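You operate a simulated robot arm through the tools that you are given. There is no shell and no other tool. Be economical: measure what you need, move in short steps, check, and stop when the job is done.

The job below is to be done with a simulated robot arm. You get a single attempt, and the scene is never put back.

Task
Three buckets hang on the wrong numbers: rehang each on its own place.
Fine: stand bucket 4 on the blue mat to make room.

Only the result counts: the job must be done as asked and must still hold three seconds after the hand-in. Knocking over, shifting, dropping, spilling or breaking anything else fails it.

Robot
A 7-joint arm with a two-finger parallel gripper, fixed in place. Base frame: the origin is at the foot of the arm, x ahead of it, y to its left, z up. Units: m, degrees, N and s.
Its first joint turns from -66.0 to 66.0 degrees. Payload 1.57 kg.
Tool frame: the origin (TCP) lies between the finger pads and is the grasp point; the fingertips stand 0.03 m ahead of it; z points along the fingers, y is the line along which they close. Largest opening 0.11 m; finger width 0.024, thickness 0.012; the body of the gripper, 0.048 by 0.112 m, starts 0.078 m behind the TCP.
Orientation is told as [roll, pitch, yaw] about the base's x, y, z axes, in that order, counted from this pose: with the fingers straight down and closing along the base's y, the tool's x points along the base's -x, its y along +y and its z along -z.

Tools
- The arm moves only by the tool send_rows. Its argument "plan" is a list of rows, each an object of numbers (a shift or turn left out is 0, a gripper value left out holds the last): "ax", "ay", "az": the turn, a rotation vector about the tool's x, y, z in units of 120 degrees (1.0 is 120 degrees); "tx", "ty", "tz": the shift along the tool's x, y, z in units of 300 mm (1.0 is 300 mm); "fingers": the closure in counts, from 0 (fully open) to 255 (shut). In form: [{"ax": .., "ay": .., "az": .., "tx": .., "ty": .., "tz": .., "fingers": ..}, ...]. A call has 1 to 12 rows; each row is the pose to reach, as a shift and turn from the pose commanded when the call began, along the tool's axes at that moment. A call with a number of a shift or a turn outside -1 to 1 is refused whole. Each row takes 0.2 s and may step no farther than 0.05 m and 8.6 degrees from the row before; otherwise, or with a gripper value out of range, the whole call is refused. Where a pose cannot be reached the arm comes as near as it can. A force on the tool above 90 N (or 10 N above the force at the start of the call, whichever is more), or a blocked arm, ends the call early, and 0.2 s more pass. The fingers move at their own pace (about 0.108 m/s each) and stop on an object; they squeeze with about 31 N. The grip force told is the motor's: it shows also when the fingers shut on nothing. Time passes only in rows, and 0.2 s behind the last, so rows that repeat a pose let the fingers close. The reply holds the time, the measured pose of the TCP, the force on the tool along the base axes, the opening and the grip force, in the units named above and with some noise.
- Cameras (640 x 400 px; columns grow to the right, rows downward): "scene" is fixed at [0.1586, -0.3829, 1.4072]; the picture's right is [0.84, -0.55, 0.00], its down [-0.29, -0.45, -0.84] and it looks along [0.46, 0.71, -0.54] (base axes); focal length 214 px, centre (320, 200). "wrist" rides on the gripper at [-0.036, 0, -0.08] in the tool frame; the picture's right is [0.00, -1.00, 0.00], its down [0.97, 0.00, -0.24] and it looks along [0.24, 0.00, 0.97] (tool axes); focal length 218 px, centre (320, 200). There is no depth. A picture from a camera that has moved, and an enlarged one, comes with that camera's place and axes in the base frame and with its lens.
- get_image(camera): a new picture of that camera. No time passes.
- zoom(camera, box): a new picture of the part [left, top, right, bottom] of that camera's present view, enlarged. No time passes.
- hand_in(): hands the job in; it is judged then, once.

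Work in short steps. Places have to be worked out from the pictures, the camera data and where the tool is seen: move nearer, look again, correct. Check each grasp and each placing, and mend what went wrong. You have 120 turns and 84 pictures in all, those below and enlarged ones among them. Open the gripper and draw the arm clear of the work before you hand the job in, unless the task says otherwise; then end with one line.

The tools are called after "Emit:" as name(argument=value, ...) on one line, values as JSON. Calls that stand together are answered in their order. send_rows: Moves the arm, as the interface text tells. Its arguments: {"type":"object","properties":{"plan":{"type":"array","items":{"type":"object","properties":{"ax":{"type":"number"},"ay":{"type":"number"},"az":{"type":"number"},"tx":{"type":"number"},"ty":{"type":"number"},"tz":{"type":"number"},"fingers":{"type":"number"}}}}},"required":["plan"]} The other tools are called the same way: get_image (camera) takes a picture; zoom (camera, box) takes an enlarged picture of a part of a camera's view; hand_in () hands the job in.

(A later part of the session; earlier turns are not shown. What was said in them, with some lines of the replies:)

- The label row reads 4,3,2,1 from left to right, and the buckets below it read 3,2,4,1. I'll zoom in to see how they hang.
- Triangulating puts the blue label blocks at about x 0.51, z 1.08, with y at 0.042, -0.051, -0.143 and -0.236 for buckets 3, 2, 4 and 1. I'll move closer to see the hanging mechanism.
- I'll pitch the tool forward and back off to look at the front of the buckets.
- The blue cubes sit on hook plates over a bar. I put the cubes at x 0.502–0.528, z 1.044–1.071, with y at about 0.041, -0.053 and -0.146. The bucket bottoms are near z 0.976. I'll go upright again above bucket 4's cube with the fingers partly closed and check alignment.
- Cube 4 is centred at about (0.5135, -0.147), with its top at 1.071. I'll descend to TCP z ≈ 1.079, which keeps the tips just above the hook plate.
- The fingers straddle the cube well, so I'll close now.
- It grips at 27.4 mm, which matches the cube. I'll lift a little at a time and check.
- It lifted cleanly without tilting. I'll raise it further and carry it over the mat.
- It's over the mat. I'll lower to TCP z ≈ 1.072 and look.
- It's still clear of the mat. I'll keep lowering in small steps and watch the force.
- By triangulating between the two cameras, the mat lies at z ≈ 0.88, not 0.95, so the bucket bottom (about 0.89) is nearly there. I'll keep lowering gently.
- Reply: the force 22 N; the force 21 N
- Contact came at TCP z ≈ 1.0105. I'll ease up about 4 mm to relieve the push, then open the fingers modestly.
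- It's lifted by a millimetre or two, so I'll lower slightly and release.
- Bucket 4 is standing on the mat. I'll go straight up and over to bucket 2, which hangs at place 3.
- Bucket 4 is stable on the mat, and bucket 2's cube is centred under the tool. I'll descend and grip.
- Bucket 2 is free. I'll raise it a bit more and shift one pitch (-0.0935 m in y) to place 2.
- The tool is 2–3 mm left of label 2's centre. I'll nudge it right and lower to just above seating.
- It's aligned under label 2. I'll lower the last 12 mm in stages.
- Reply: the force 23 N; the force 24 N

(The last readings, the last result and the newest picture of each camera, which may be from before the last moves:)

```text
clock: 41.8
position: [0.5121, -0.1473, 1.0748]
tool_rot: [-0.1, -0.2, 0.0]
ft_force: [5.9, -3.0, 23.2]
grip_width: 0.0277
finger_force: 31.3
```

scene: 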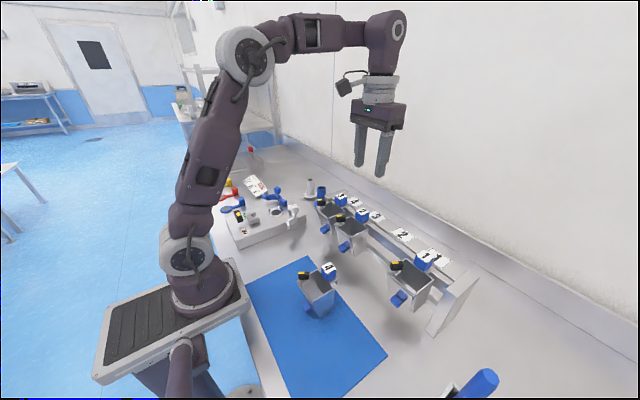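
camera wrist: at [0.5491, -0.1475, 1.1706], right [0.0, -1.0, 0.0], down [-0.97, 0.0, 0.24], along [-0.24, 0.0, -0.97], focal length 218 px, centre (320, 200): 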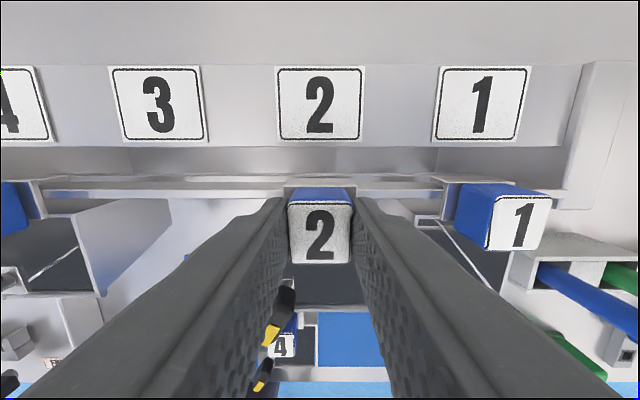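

It's seated: contact came at the original hang height. I'll release and check.

Emit:
send_rows(plan=[{"tz": -0.004}, {"tz": -0.004, "fingers": 165}, {"tz": -0.004, "fingers": 120}, {"tz": -0.004}])

Emit:
zoom(camera="scene", box=[350, 200, 450, 280])

Emit:
get_image(camera="wrist")

```text
clock: 42.8
position: [0.5102, -0.1473, 1.0775]
tool_rot: [0.0, 0.0, 0.0]
ft_force: [-0.7, -0.3, 0.5]
grip_width: 0.0581
finger_force: 0.1
```

```text
5.00 times, centred on (400, 240) of scene
camera zoom: at [0.1586, -0.3829, 1.4072], right [0.84, -0.55, 0.0], down [-0.29, -0.45, -0.84], along [0.46, 0.71, -0.54], focal length 1072 px, centre (-80, 0)
```

zoom: 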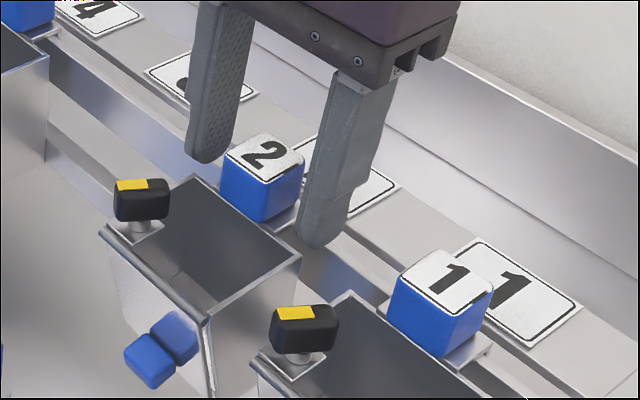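

```text
43 pictures are left
camera wrist: at [0.5476, -0.1474, 1.1561], right [0.0, -1.0, 0.0], down [-0.97, 0.0, 0.24], along [-0.24, 0.0, -0.97], focal length 218 px, centre (320, 200)
```

wrist: 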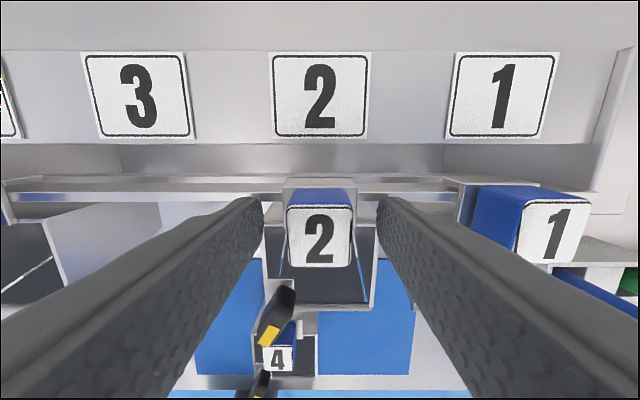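

Bucket 2 now hangs on place 2. I'll go to bucket 3 at y ≈ +0.041.

Emit:
send_rows(plan=[{"tz": -0.08}, {"tz": -0.22}, {"tz": -0.36}, {"tz": -0.47}, {"tz": -0.47, "ty": 0.15, "tx": -0.01}, {"tz": -0.47, "ty": 0.3, "tx": -0.01}, {"tz": -0.47, "ty": 0.45, "tx": -0.01}, {"tz": -0.47, "ty": 0.6, "tx": -0.01}, {"tz": -0.47, "ty": 0.63, "tx": -0.01}])

Emit:
get_image(camera="wrist")

Emit:
zoom(camera="scene", box=[310, 180, 470, 320])

```text
clock: 44.8
position: [0.5158, 0.0435, 1.2195]
tool_rot: [0.0, 0.0, 0.0]
ft_force: [-0.1, 0.1, 0.0]
grip_width: 0.0582
finger_force: 0.1
```

```text
42 pictures are left
camera wrist: at [0.5522, 0.0435, 1.2983], right [0.0, -1.0, 0.0], down [-0.97, 0.0, 0.24], along [-0.24, 0.0, -0.97], focal length 218 px, centre (320, 200)
```

wrist: 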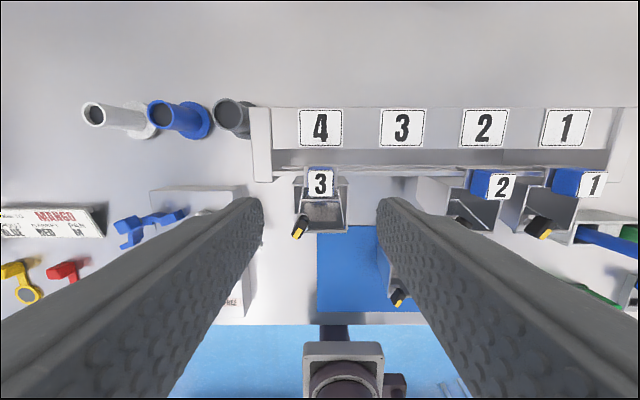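

```text
2.86 times, centred on (390, 250) of scene
camera zoom: at [0.1586, -0.3829, 1.4072], right [0.84, -0.55, 0.0], down [-0.29, -0.45, -0.84], along [0.46, 0.71, -0.54], focal length 613 px, centre (120, 57)
```

zoom: 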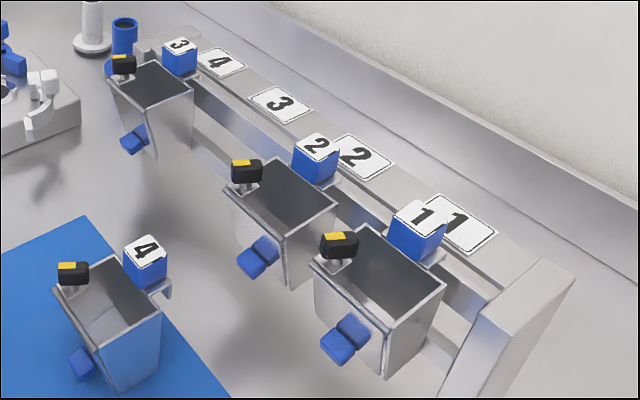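

Bucket 2 hangs just like bucket 1. I'm centred over bucket 3, so I'll descend.

Emit:
send_rows(plan=[{"tx": 0.006, "tz": 0.14}, {"tx": 0.006, "tz": 0.28}, {"tx": 0.006, "tz": 0.38}, {"tx": 0.006, "tz": 0.44}, {"tx": 0.006, "tz": 0.466}])

Emit:
get_image(camera="wrist")

```text
clock: 46.0
position: [0.5146, 0.0418, 1.0784]
tool_rot: [0.0, 0.0, 0.0]
ft_force: [0.5, 0.4, 0.4]
grip_width: 0.0582
finger_force: 0.2
```

```text
40 pictures are left
camera wrist: at [0.5511, 0.0416, 1.1579], right [0.0, -1.0, 0.0], down [-0.97, 0.0, 0.24], along [-0.24, 0.0, -0.97], focal length 218 px, centre (320, 200)
```

wrist: 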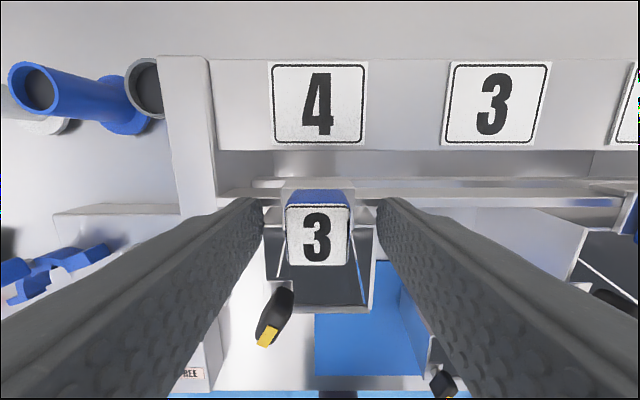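

Centred within about 1 mm. I'll grip, lift and move one pitch right to place 3.

Emit:
send_rows(plan=[{"ty": 0.003, "fingers": 255}, {"ty": 0.003}, {"ty": 0.003}, {"ty": 0.003}])

Emit:
send_rows(plan=[{"tz": -0.02}, {"tz": -0.06}, {"tz": -0.15}, {"tz": -0.27}])

Emit:
send_rows(plan=[{"ty": -0.08}, {"ty": -0.16}, {"ty": -0.24}, {"ty": -0.313}, {"ty": -0.313}])

Emit:
get_image(camera="wrist")

Emit:
zoom(camera="scene", box=[310, 160, 470, 280])

```text
clock: 47.0
position: [0.5149, 0.0428, 1.0776]
tool_rot: [0.1, 0.0, 0.0]
ft_force: [-0.4, -2.5, 0.2]
grip_width: 0.0274
finger_force: 31.2
```

```text
clock: 48.0
position: [0.5137, 0.0449, 1.1608]
tool_rot: [-0.1, 0.1, 0.0]
ft_force: [-0.4, -0.2, -3.6]
grip_width: 0.0276
finger_force: 31.1
```

```text
clock: 49.2
position: [0.5126, -0.0515, 1.1568]
tool_rot: [0.1, 0.1, 0.0]
ft_force: [-0.3, -0.2, -3.4]
grip_width: 0.0274
finger_force: 30.9
```

```text
39 pictures are left
camera wrist: at [0.5492, -0.0516, 1.2364], right [0.0, -1.0, 0.0], down [-0.97, 0.0, 0.24], along [-0.24, 0.0, -0.97], focal length 218 px, centre (320, 200)
```

wrist: 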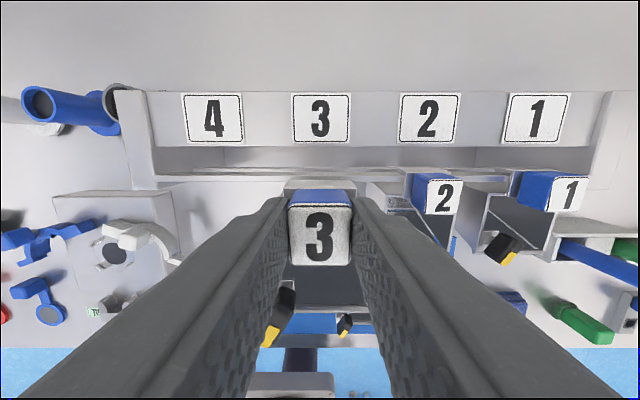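

```text
3.33 times, centred on (390, 220) of scene
camera zoom: at [0.1586, -0.383, 1.4072], right [0.84, -0.55, 0.0], down [-0.29, -0.45, -0.84], along [0.46, 0.71, -0.54], focal length 715 px, centre (87, 133)
```

zoom: 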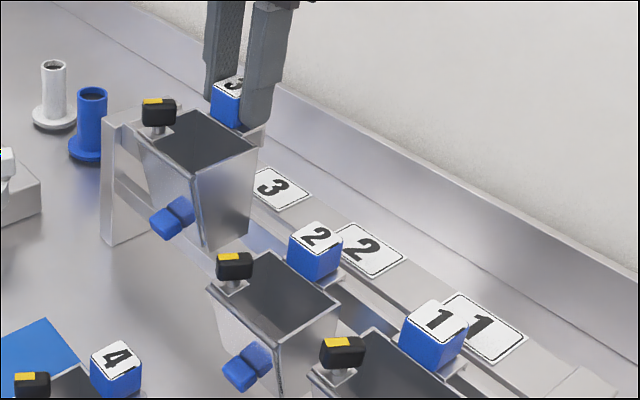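

It's aligned with label 3, so I'll lower to just above seating.

Emit:
send_rows(plan=[{"ty": -0.003, "tz": 0.07}, {"ty": -0.003, "tz": 0.14}, {"ty": -0.003, "tz": 0.2}, {"ty": -0.003, "tz": 0.245}])

Emit:
send_rows(plan=[{"tz": 0.008}, {"tz": 0.008}])

Emit:
send_rows(plan=[{"tz": 0.006}, {"tz": 0.006}])

```text
clock: 50.2
position: [0.5141, -0.0538, 1.083]
tool_rot: [-0.1, 0.0, 0.1]
ft_force: [-0.4, -0.3, -3.0]
grip_width: 0.0277
finger_force: 30.3
```

```text
clock: 50.8
position: [0.5145, -0.0529, 1.0803]
tool_rot: [-0.1, 0.0, 0.0]
ft_force: [0.0, -0.1, -2.9]
grip_width: 0.0276
finger_force: 31.6
```

```text
clock: 51.4
position: [0.5131, -0.0529, 1.0791]
tool_rot: [-0.1, 0.1, 0.0]
ft_force: [-0.1, -0.6, -4.1]
grip_width: 0.0274
finger_force: 30.8
```

Emit:
send_rows(plan=[{"tz": 0.005}, {"tz": 0.005}])

Emit:
send_rows(plan=[{"tz": 0.004}, {"tz": 0.004}])

```text
clock: 52.0
position: [0.5145, -0.053, 1.0796]
tool_rot: [-0.1, 0.0, 0.0]
ft_force: [0.0, 0.6, -3.8]
grip_width: 0.0276
finger_force: 31.2
```

```text
clock: 52.6
position: [0.5128, -0.0526, 1.0785]
tool_rot: [0.1, -0.1, 0.1]
ft_force: [-1.4, 1.3, 7.5]
grip_width: 0.0277
finger_force: 30.5
```

It's just touching down at the hang height. I'll release.

Emit:
send_rows(plan=[{"tz": 0.0, "fingers": 165}, {"fingers": 120}, {"tz": 0.0}])

Emit:
zoom(camera="scene", box=[310, 180, 430, 270])

Emit:
get_image(camera="wrist")

```text
clock: 53.4
position: [0.5143, -0.0522, 1.0773]
tool_rot: [0.0, 0.0, 0.0]
ft_force: [-0.1, 0.3, -1.5]
grip_width: 0.0579
finger_force: 0.1
```

```text
4.44 times, centred on (370, 225) of scene
camera zoom: at [0.1586, -0.3829, 1.4072], right [0.84, -0.55, 0.0], down [-0.29, -0.45, -0.84], along [0.46, 0.71, -0.54], focal length 953 px, centre (98, 89)
```

zoom: 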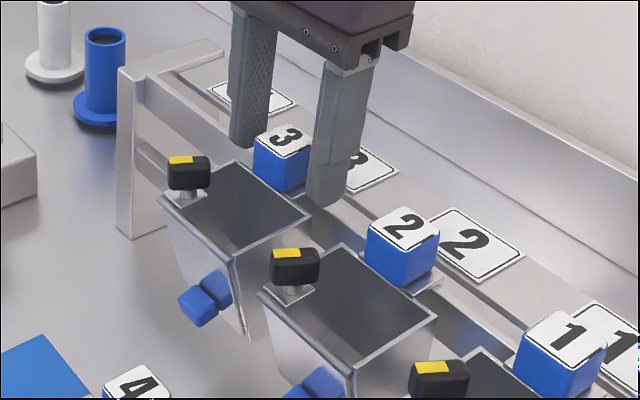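

```text
36 pictures are left
camera wrist: at [0.55, -0.0522, 1.1574], right [0.0, -1.0, 0.0], down [-0.97, 0.0, 0.24], along [-0.24, 0.0, -0.97], focal length 218 px, centre (320, 200)
```

wrist: 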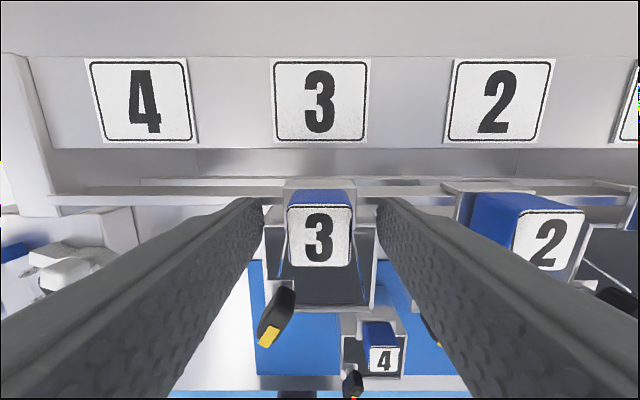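

Bucket 3 is on place 3. Next I go back to bucket 4 on the mat.

Emit:
send_rows(plan=[{"tz": -0.08}, {"tz": -0.22}, {"tz": -0.35}, {"tz": -0.45}, {"tz": -0.45, "ty": -0.05, "tx": 0.13}, {"tz": -0.45, "ty": -0.1, "tx": 0.26}, {"tz": -0.45, "ty": -0.15, "tx": 0.39}, {"tz": -0.45, "ty": -0.19, "tx": 0.515}, {"tz": -0.3, "ty": -0.19, "tx": 0.515}, {"tz": -0.16, "ty": -0.19, "tx": 0.515}])

Emit:
get_image(camera="wrist")

Emit:
zoom(camera="scene", box=[270, 160, 470, 320])

```text
clock: 55.6
position: [0.359, -0.1065, 1.1224]
tool_rot: [0.0, -0.1, -0.1]
ft_force: [0.6, 0.3, -1.6]
grip_width: 0.0582
finger_force: 0.1
```

```text
35 pictures are left
camera wrist: at [0.3958, -0.1073, 1.2037], right [0.0, -1.0, 0.0], down [-0.97, 0.0, 0.24], along [-0.24, 0.0, -0.97], focal length 218 px, centre (320, 200)
```

wrist: 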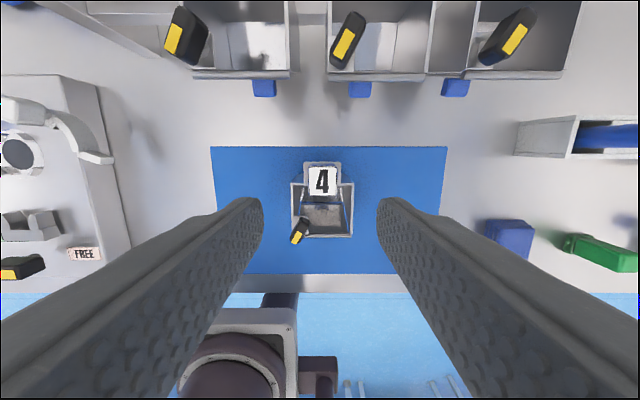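

```text
2.50 times, centred on (370, 240) of scene
camera zoom: at [0.1586, -0.3829, 1.4072], right [0.84, -0.55, 0.0], down [-0.29, -0.45, -0.84], along [0.46, 0.71, -0.54], focal length 536 px, centre (195, 100)
```

zoom: 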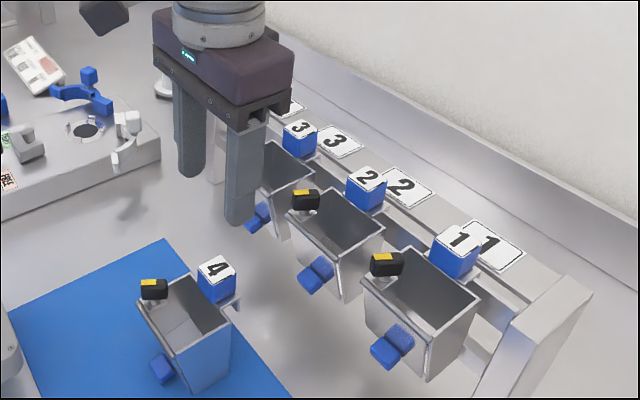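

The cube sits at about (0.362, -0.109). I'll correct for that and descend partway.

Emit:
send_rows(plan=[{"tx": -0.008, "ty": -0.008, "tz": 0.1}, {"tx": -0.01, "ty": -0.008, "tz": 0.2}, {"tx": -0.01, "ty": -0.008, "tz": 0.28}])

Emit:
get_image(camera="wrist")

Emit:
zoom(camera="scene", box=[290, 220, 390, 320])

```text
clock: 56.4
position: [0.3649, -0.1149, 1.0429]
tool_rot: [-0.1, -0.1, 0.0]
ft_force: [-0.2, 0.0, 0.4]
grip_width: 0.0582
finger_force: 0.1
```

```text
33 pictures are left
camera wrist: at [0.4016, -0.1135, 1.1219], right [0.0, -1.0, 0.0], down [-0.97, 0.0, 0.24], along [-0.24, 0.0, -0.97], focal length 218 px, centre (320, 200)
```

wrist: 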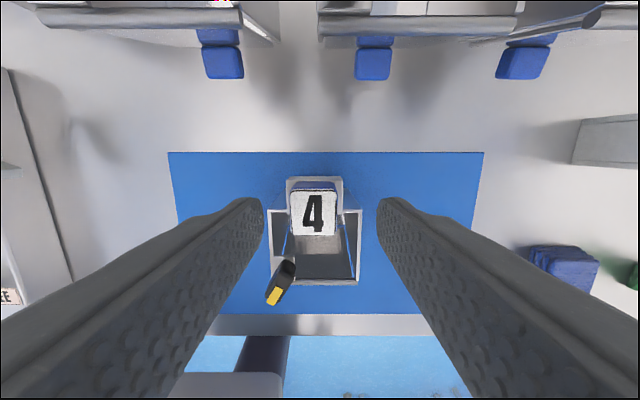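

```text
4.00 times, centred on (340, 270) of scene
camera zoom: at [0.1586, -0.3829, 1.4072], right [0.84, -0.55, 0.0], down [-0.29, -0.45, -0.84], along [0.46, 0.71, -0.54], focal length 858 px, centre (240, -80)
```

zoom: 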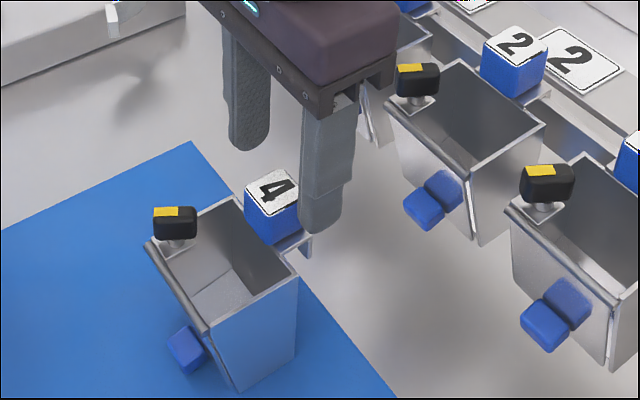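

The cube is 4 mm to the left, with its top near z 1.0. I'll correct and descend to TCP z ≈ 1.009.

Emit:
send_rows(plan=[{"tx": 0.003, "ty": 0.012}, {"tx": 0.003, "ty": 0.012, "tz": 0.06}, {"tx": 0.003, "ty": 0.012, "tz": 0.1}, {"tx": 0.003, "ty": 0.012, "tz": 0.113}])

Emit:
get_image(camera="wrist")

Emit:
zoom(camera="scene", box=[290, 220, 390, 320])

```text
clock: 57.4
position: [0.3618, -0.1083, 1.0082]
tool_rot: [0.0, 0.0, 0.0]
ft_force: [-0.8, -0.2, -0.9]
grip_width: 0.0585
finger_force: 0.0
```

```text
31 pictures are left
camera wrist: at [0.3982, -0.107, 1.0873], right [0.0, -1.0, 0.0], down [-0.97, 0.0, 0.24], along [-0.24, 0.0, -0.97], focal length 218 px, centre (320, 200)
```

wrist: 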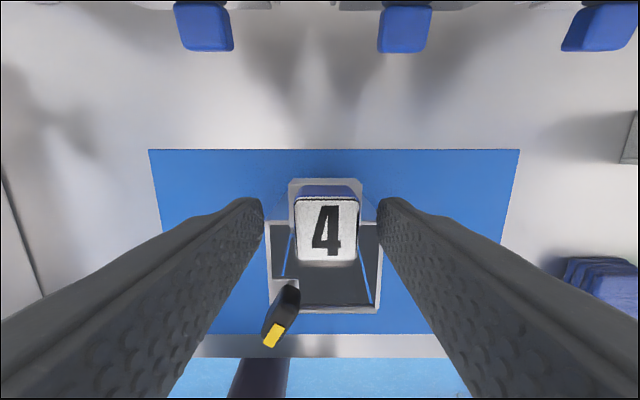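

```text
4.00 times, centred on (340, 270) of scene
camera zoom: at [0.1586, -0.3829, 1.4072], right [0.84, -0.55, 0.0], down [-0.29, -0.45, -0.84], along [0.46, 0.71, -0.54], focal length 858 px, centre (240, -80)
```

zoom: 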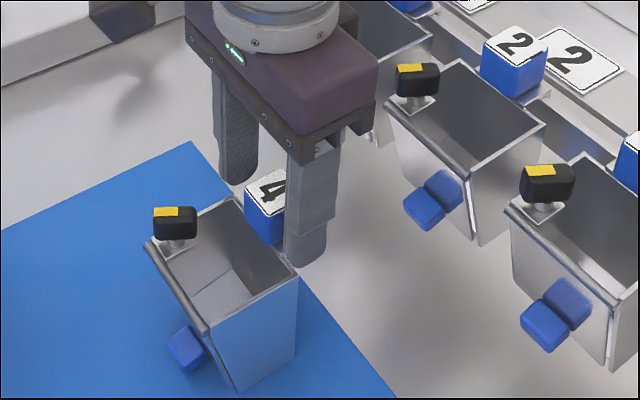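

Relative to the tool, the cube sits as it did on the rack, 3 mm to the right. I'll correct and grip, then lift.

Emit:
send_rows(plan=[{"ty": -0.01}, {"ty": -0.01, "fingers": 255}, {"ty": -0.01}, {"ty": -0.01}, {"ty": -0.01}])

Emit:
send_rows(plan=[{"tz": -0.02}, {"tz": -0.1}, {"tz": -0.22}, {"tz": -0.36}, {"tz": -0.5}, {"tz": -0.62}])

Emit:
get_image(camera="wrist")

Emit:
get_image(camera="scene")

```text
clock: 58.6
position: [0.3623, -0.1105, 1.008]
tool_rot: [0.0, 0.0, 0.0]
ft_force: [-0.6, 3.2, 1.4]
grip_width: 0.0275
finger_force: 31.0
```

```text
clock: 60.0
position: [0.3607, -0.1101, 1.1947]
tool_rot: [0.0, 0.0, 0.0]
ft_force: [-0.1, 0.1, -3.7]
grip_width: 0.0276
finger_force: 31.1
```

```text
29 pictures are left
camera wrist: at [0.3967, -0.1091, 1.2742], right [0.0, -1.0, 0.0], down [-0.97, 0.0, 0.24], along [-0.24, 0.0, -0.97], focal length 218 px, centre (320, 200)
```

wrist: 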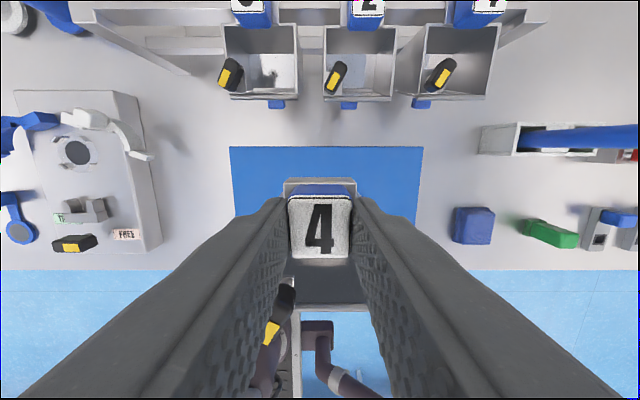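

```text
28 pictures are left
```

scene: 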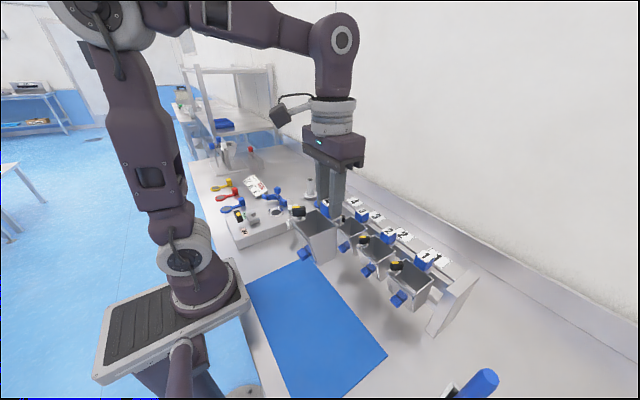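

The grip is good. I'll raise it more, shift left to y 0.0425, then go forward to above place 4.

Emit:
send_rows(plan=[{"tz": -0.1}, {"tz": -0.18, "ty": 0.08}, {"tz": -0.18, "ty": 0.22}, {"tz": -0.18, "ty": 0.36}, {"tz": -0.18, "ty": 0.5}, {"tz": -0.18, "ty": 0.508, "tx": -0.12}, {"tz": -0.18, "ty": 0.508, "tx": -0.26}, {"tz": -0.18, "ty": 0.508, "tx": -0.39}, {"tz": -0.18, "ty": 0.508, "tx": -0.508}, {"tz": -0.18, "ty": 0.508, "tx": -0.508}])

Emit:
get_image(camera="wrist")

```text
clock: 62.2
position: [0.5149, 0.042, 1.2478]
tool_rot: [-0.1, -0.1, -0.1]
ft_force: [0.1, 0.4, -4.3]
grip_width: 0.0276
finger_force: 30.7
```

```text
27 pictures are left
camera wrist: at [0.5516, 0.0416, 1.3284], right [0.0, -1.0, 0.0], down [-0.97, 0.0, 0.24], along [-0.24, 0.0, -0.97], focal length 218 px, centre (320, 200)
```

wrist: 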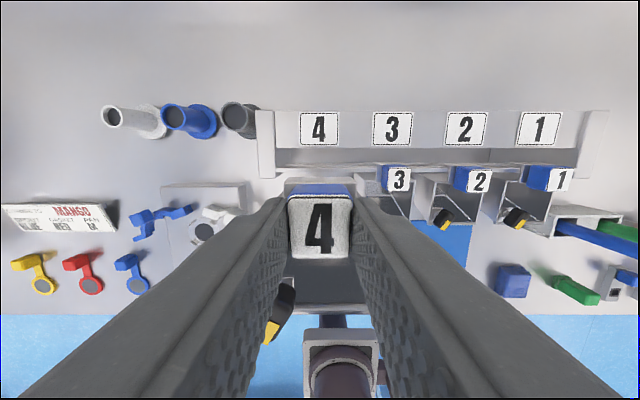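

Aligned with label 4. I'll lower to z ≈ 1.095 and check.

Emit:
send_rows(plan=[{"tx": 0.003, "tz": 0.14}, {"tx": 0.003, "tz": 0.28}, {"tx": 0.003, "tz": 0.4}, {"tx": 0.003, "tz": 0.48}, {"tx": 0.003, "tz": 0.51}])

Emit:
get_image(camera="wrist")

Emit:
zoom(camera="scene", box=[290, 160, 410, 250])

```text
clock: 63.4
position: [0.5131, 0.0404, 1.095]
tool_rot: [0.0, -0.1, 0.0]
ft_force: [-0.2, -0.3, -4.4]
grip_width: 0.0276
finger_force: 30.8
```

```text
26 pictures are left
camera wrist: at [0.55, 0.0404, 1.1733], right [0.0, -1.0, 0.0], down [-0.97, 0.0, 0.24], along [-0.24, 0.0, -0.97], focal length 218 px, centre (320, 200)
```

wrist: 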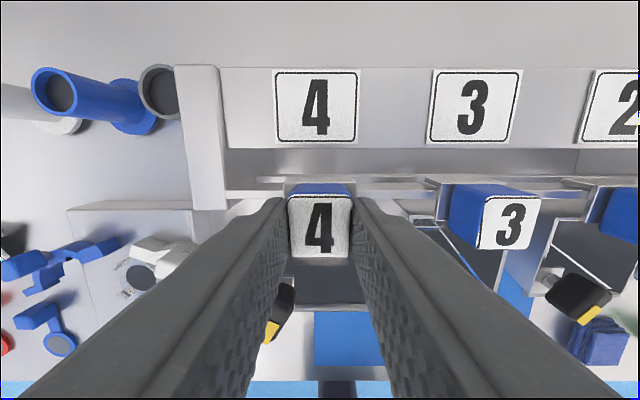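

```text
4.44 times, centred on (350, 205) of scene
camera zoom: at [0.1586, -0.3829, 1.4072], right [0.84, -0.55, 0.0], down [-0.29, -0.45, -0.84], along [0.46, 0.71, -0.54], focal length 953 px, centre (187, 178)
```

zoom: 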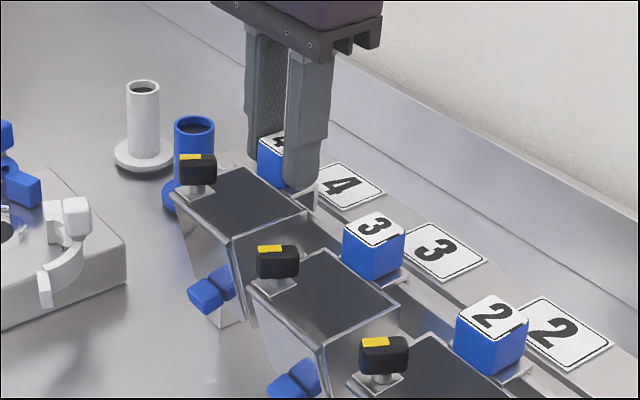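

I'll shift 2 mm left and lower in stages.

Emit:
send_rows(plan=[{"ty": 0.006}, {"ty": 0.006, "tz": 0.02}, {"ty": 0.006, "tz": 0.04}])

Emit:
send_rows(plan=[{"tz": 0.008}, {"tz": 0.008}])

Emit:
send_rows(plan=[{"tz": 0.006}, {"tz": 0.006}])

```text
clock: 64.2
position: [0.5139, 0.0429, 1.082]
tool_rot: [-0.1, 0.0, 0.0]
ft_force: [-0.1, 0.2, -5.0]
grip_width: 0.0277
finger_force: 31.0
```

```text
clock: 64.8
position: [0.5124, 0.0441, 1.0795]
tool_rot: [0.1, -0.1, 0.1]
ft_force: [-0.1, -0.5, -3.6]
grip_width: 0.0275
finger_force: 31.1
```

```text
clock: 65.4
position: [0.5134, 0.0435, 1.0791]
tool_rot: [0.0, -0.2, 0.0]
ft_force: [-3.2, 1.8, 23.3]
grip_width: 0.0281
finger_force: 31.4
```

Contact came at the hang height. I'll ease up a hair, release and check.

Emit:
send_rows(plan=[{"tz": -0.002}, {"tz": -0.002, "fingers": 165}, {"tz": -0.002, "fingers": 120}, {"tz": -0.002}])

Emit:
zoom(camera="scene", box=[290, 160, 410, 250])

Emit:
get_image(camera="wrist")

```text
clock: 66.4
position: [0.512, 0.0437, 1.0786]
tool_rot: [0.0, 0.0, 0.0]
ft_force: [-0.2, -0.7, -0.9]
grip_width: 0.0581
finger_force: 0.1
```

```text
4.44 times, centred on (350, 205) of scene
camera zoom: at [0.1586, -0.3829, 1.4072], right [0.84, -0.55, 0.0], down [-0.29, -0.45, -0.84], along [0.46, 0.71, -0.54], focal length 953 px, centre (187, 178)
```

zoom: 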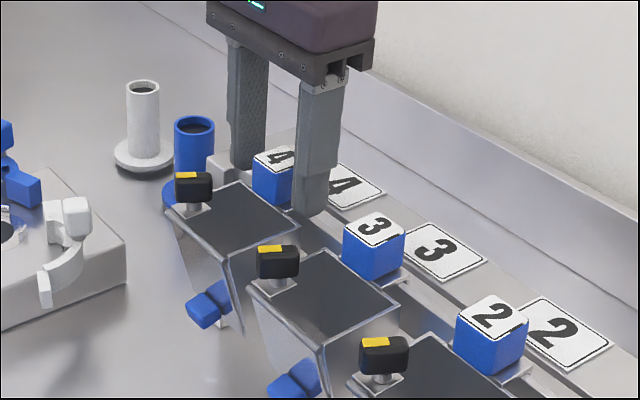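

```text
23 pictures are left
camera wrist: at [0.5489, 0.0433, 1.1583], right [0.0, -1.0, 0.0], down [-0.97, 0.0, 0.24], along [-0.24, 0.0, -0.97], focal length 218 px, centre (320, 200)
```

wrist: 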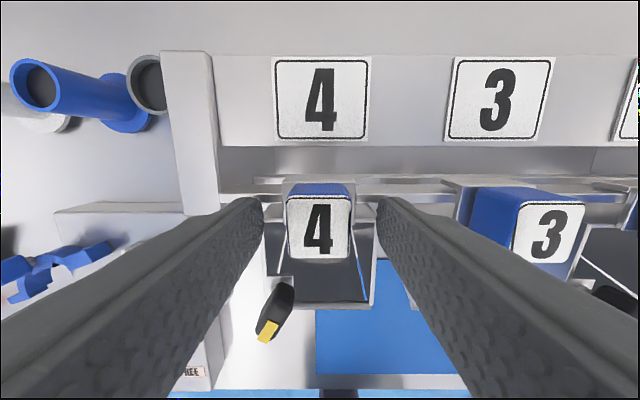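

It looks hung. I'll draw clear and compare with the starting picture.

Emit:
send_rows(plan=[{"tz": -0.06}, {"tz": -0.2}, {"tz": -0.35}, {"tz": -0.5}, {"tz": -0.6}, {"tz": -0.65, "tx": 0.14}, {"tz": -0.65, "tx": 0.28}, {"tz": -0.65, "tx": 0.42}, {"tz": -0.65, "tx": 0.56, "fingers": 0}])

Emit:
get_image(camera="wrist")

Emit:
zoom(camera="scene", box=[290, 170, 490, 330])

Emit:
zoom(camera="scene", box=[310, 180, 410, 260])

```text
clock: 68.4
position: [0.3458, 0.0402, 1.2755]
tool_rot: [-0.1, -0.1, 0.0]
ft_force: [-0.7, -0.4, -0.4]
grip_width: 0.11
finger_force: 0.1
```

```text
22 pictures are left
camera wrist: at [0.3814, 0.0411, 1.3548], right [0.0, -1.0, 0.0], down [-0.97, 0.0, 0.24], along [-0.24, 0.0, -0.97], focal length 218 px, centre (320, 200)
```

wrist: 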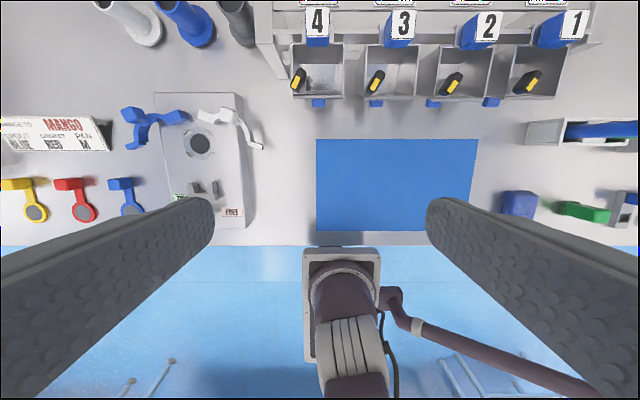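

```text
2.50 times, centred on (390, 250) of scene
camera zoom: at [0.1585, -0.3829, 1.4072], right [0.84, -0.55, 0.0], down [-0.29, -0.45, -0.84], along [0.46, 0.71, -0.54], focal length 536 px, centre (145, 75)
```

zoom: 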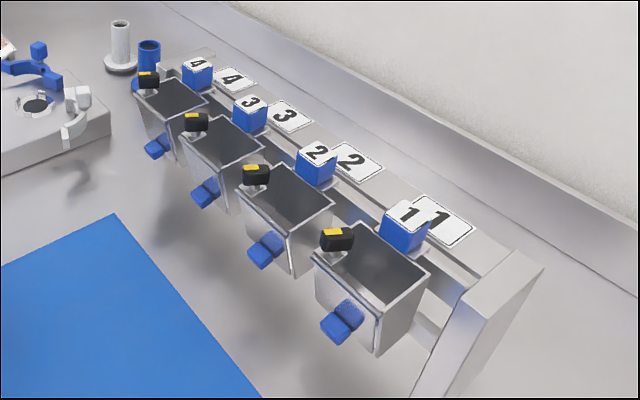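

```text
5.00 times, centred on (360, 220) of scene
camera zoom: at [0.1585, -0.3829, 1.4072], right [0.84, -0.55, 0.0], down [-0.29, -0.45, -0.84], along [0.46, 0.71, -0.54], focal length 1072 px, centre (120, 100)
```

zoom: 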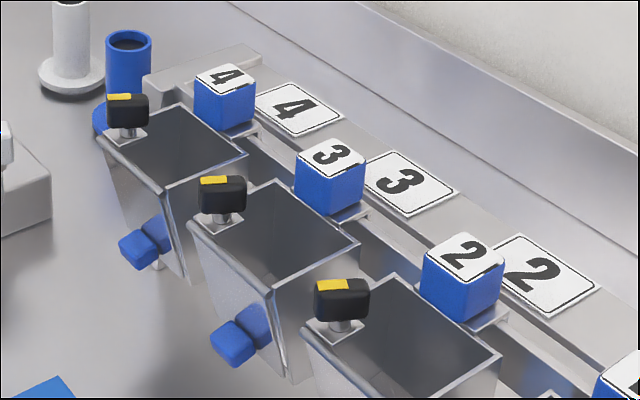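

All four buckets hang on their own numbers in line with the starting pose. The mat is clear and the arm is withdrawn with the gripper open, so I'm handing in.

Emit:
hand_in()

```text
The job is handed in.
```

Buckets 2, 3 and 4 now hang on their own numbers; bucket 4 stood on the blue mat while I moved the others. Bucket 1 was already on its own place. I handed the job in with the gripper open and the arm clear.
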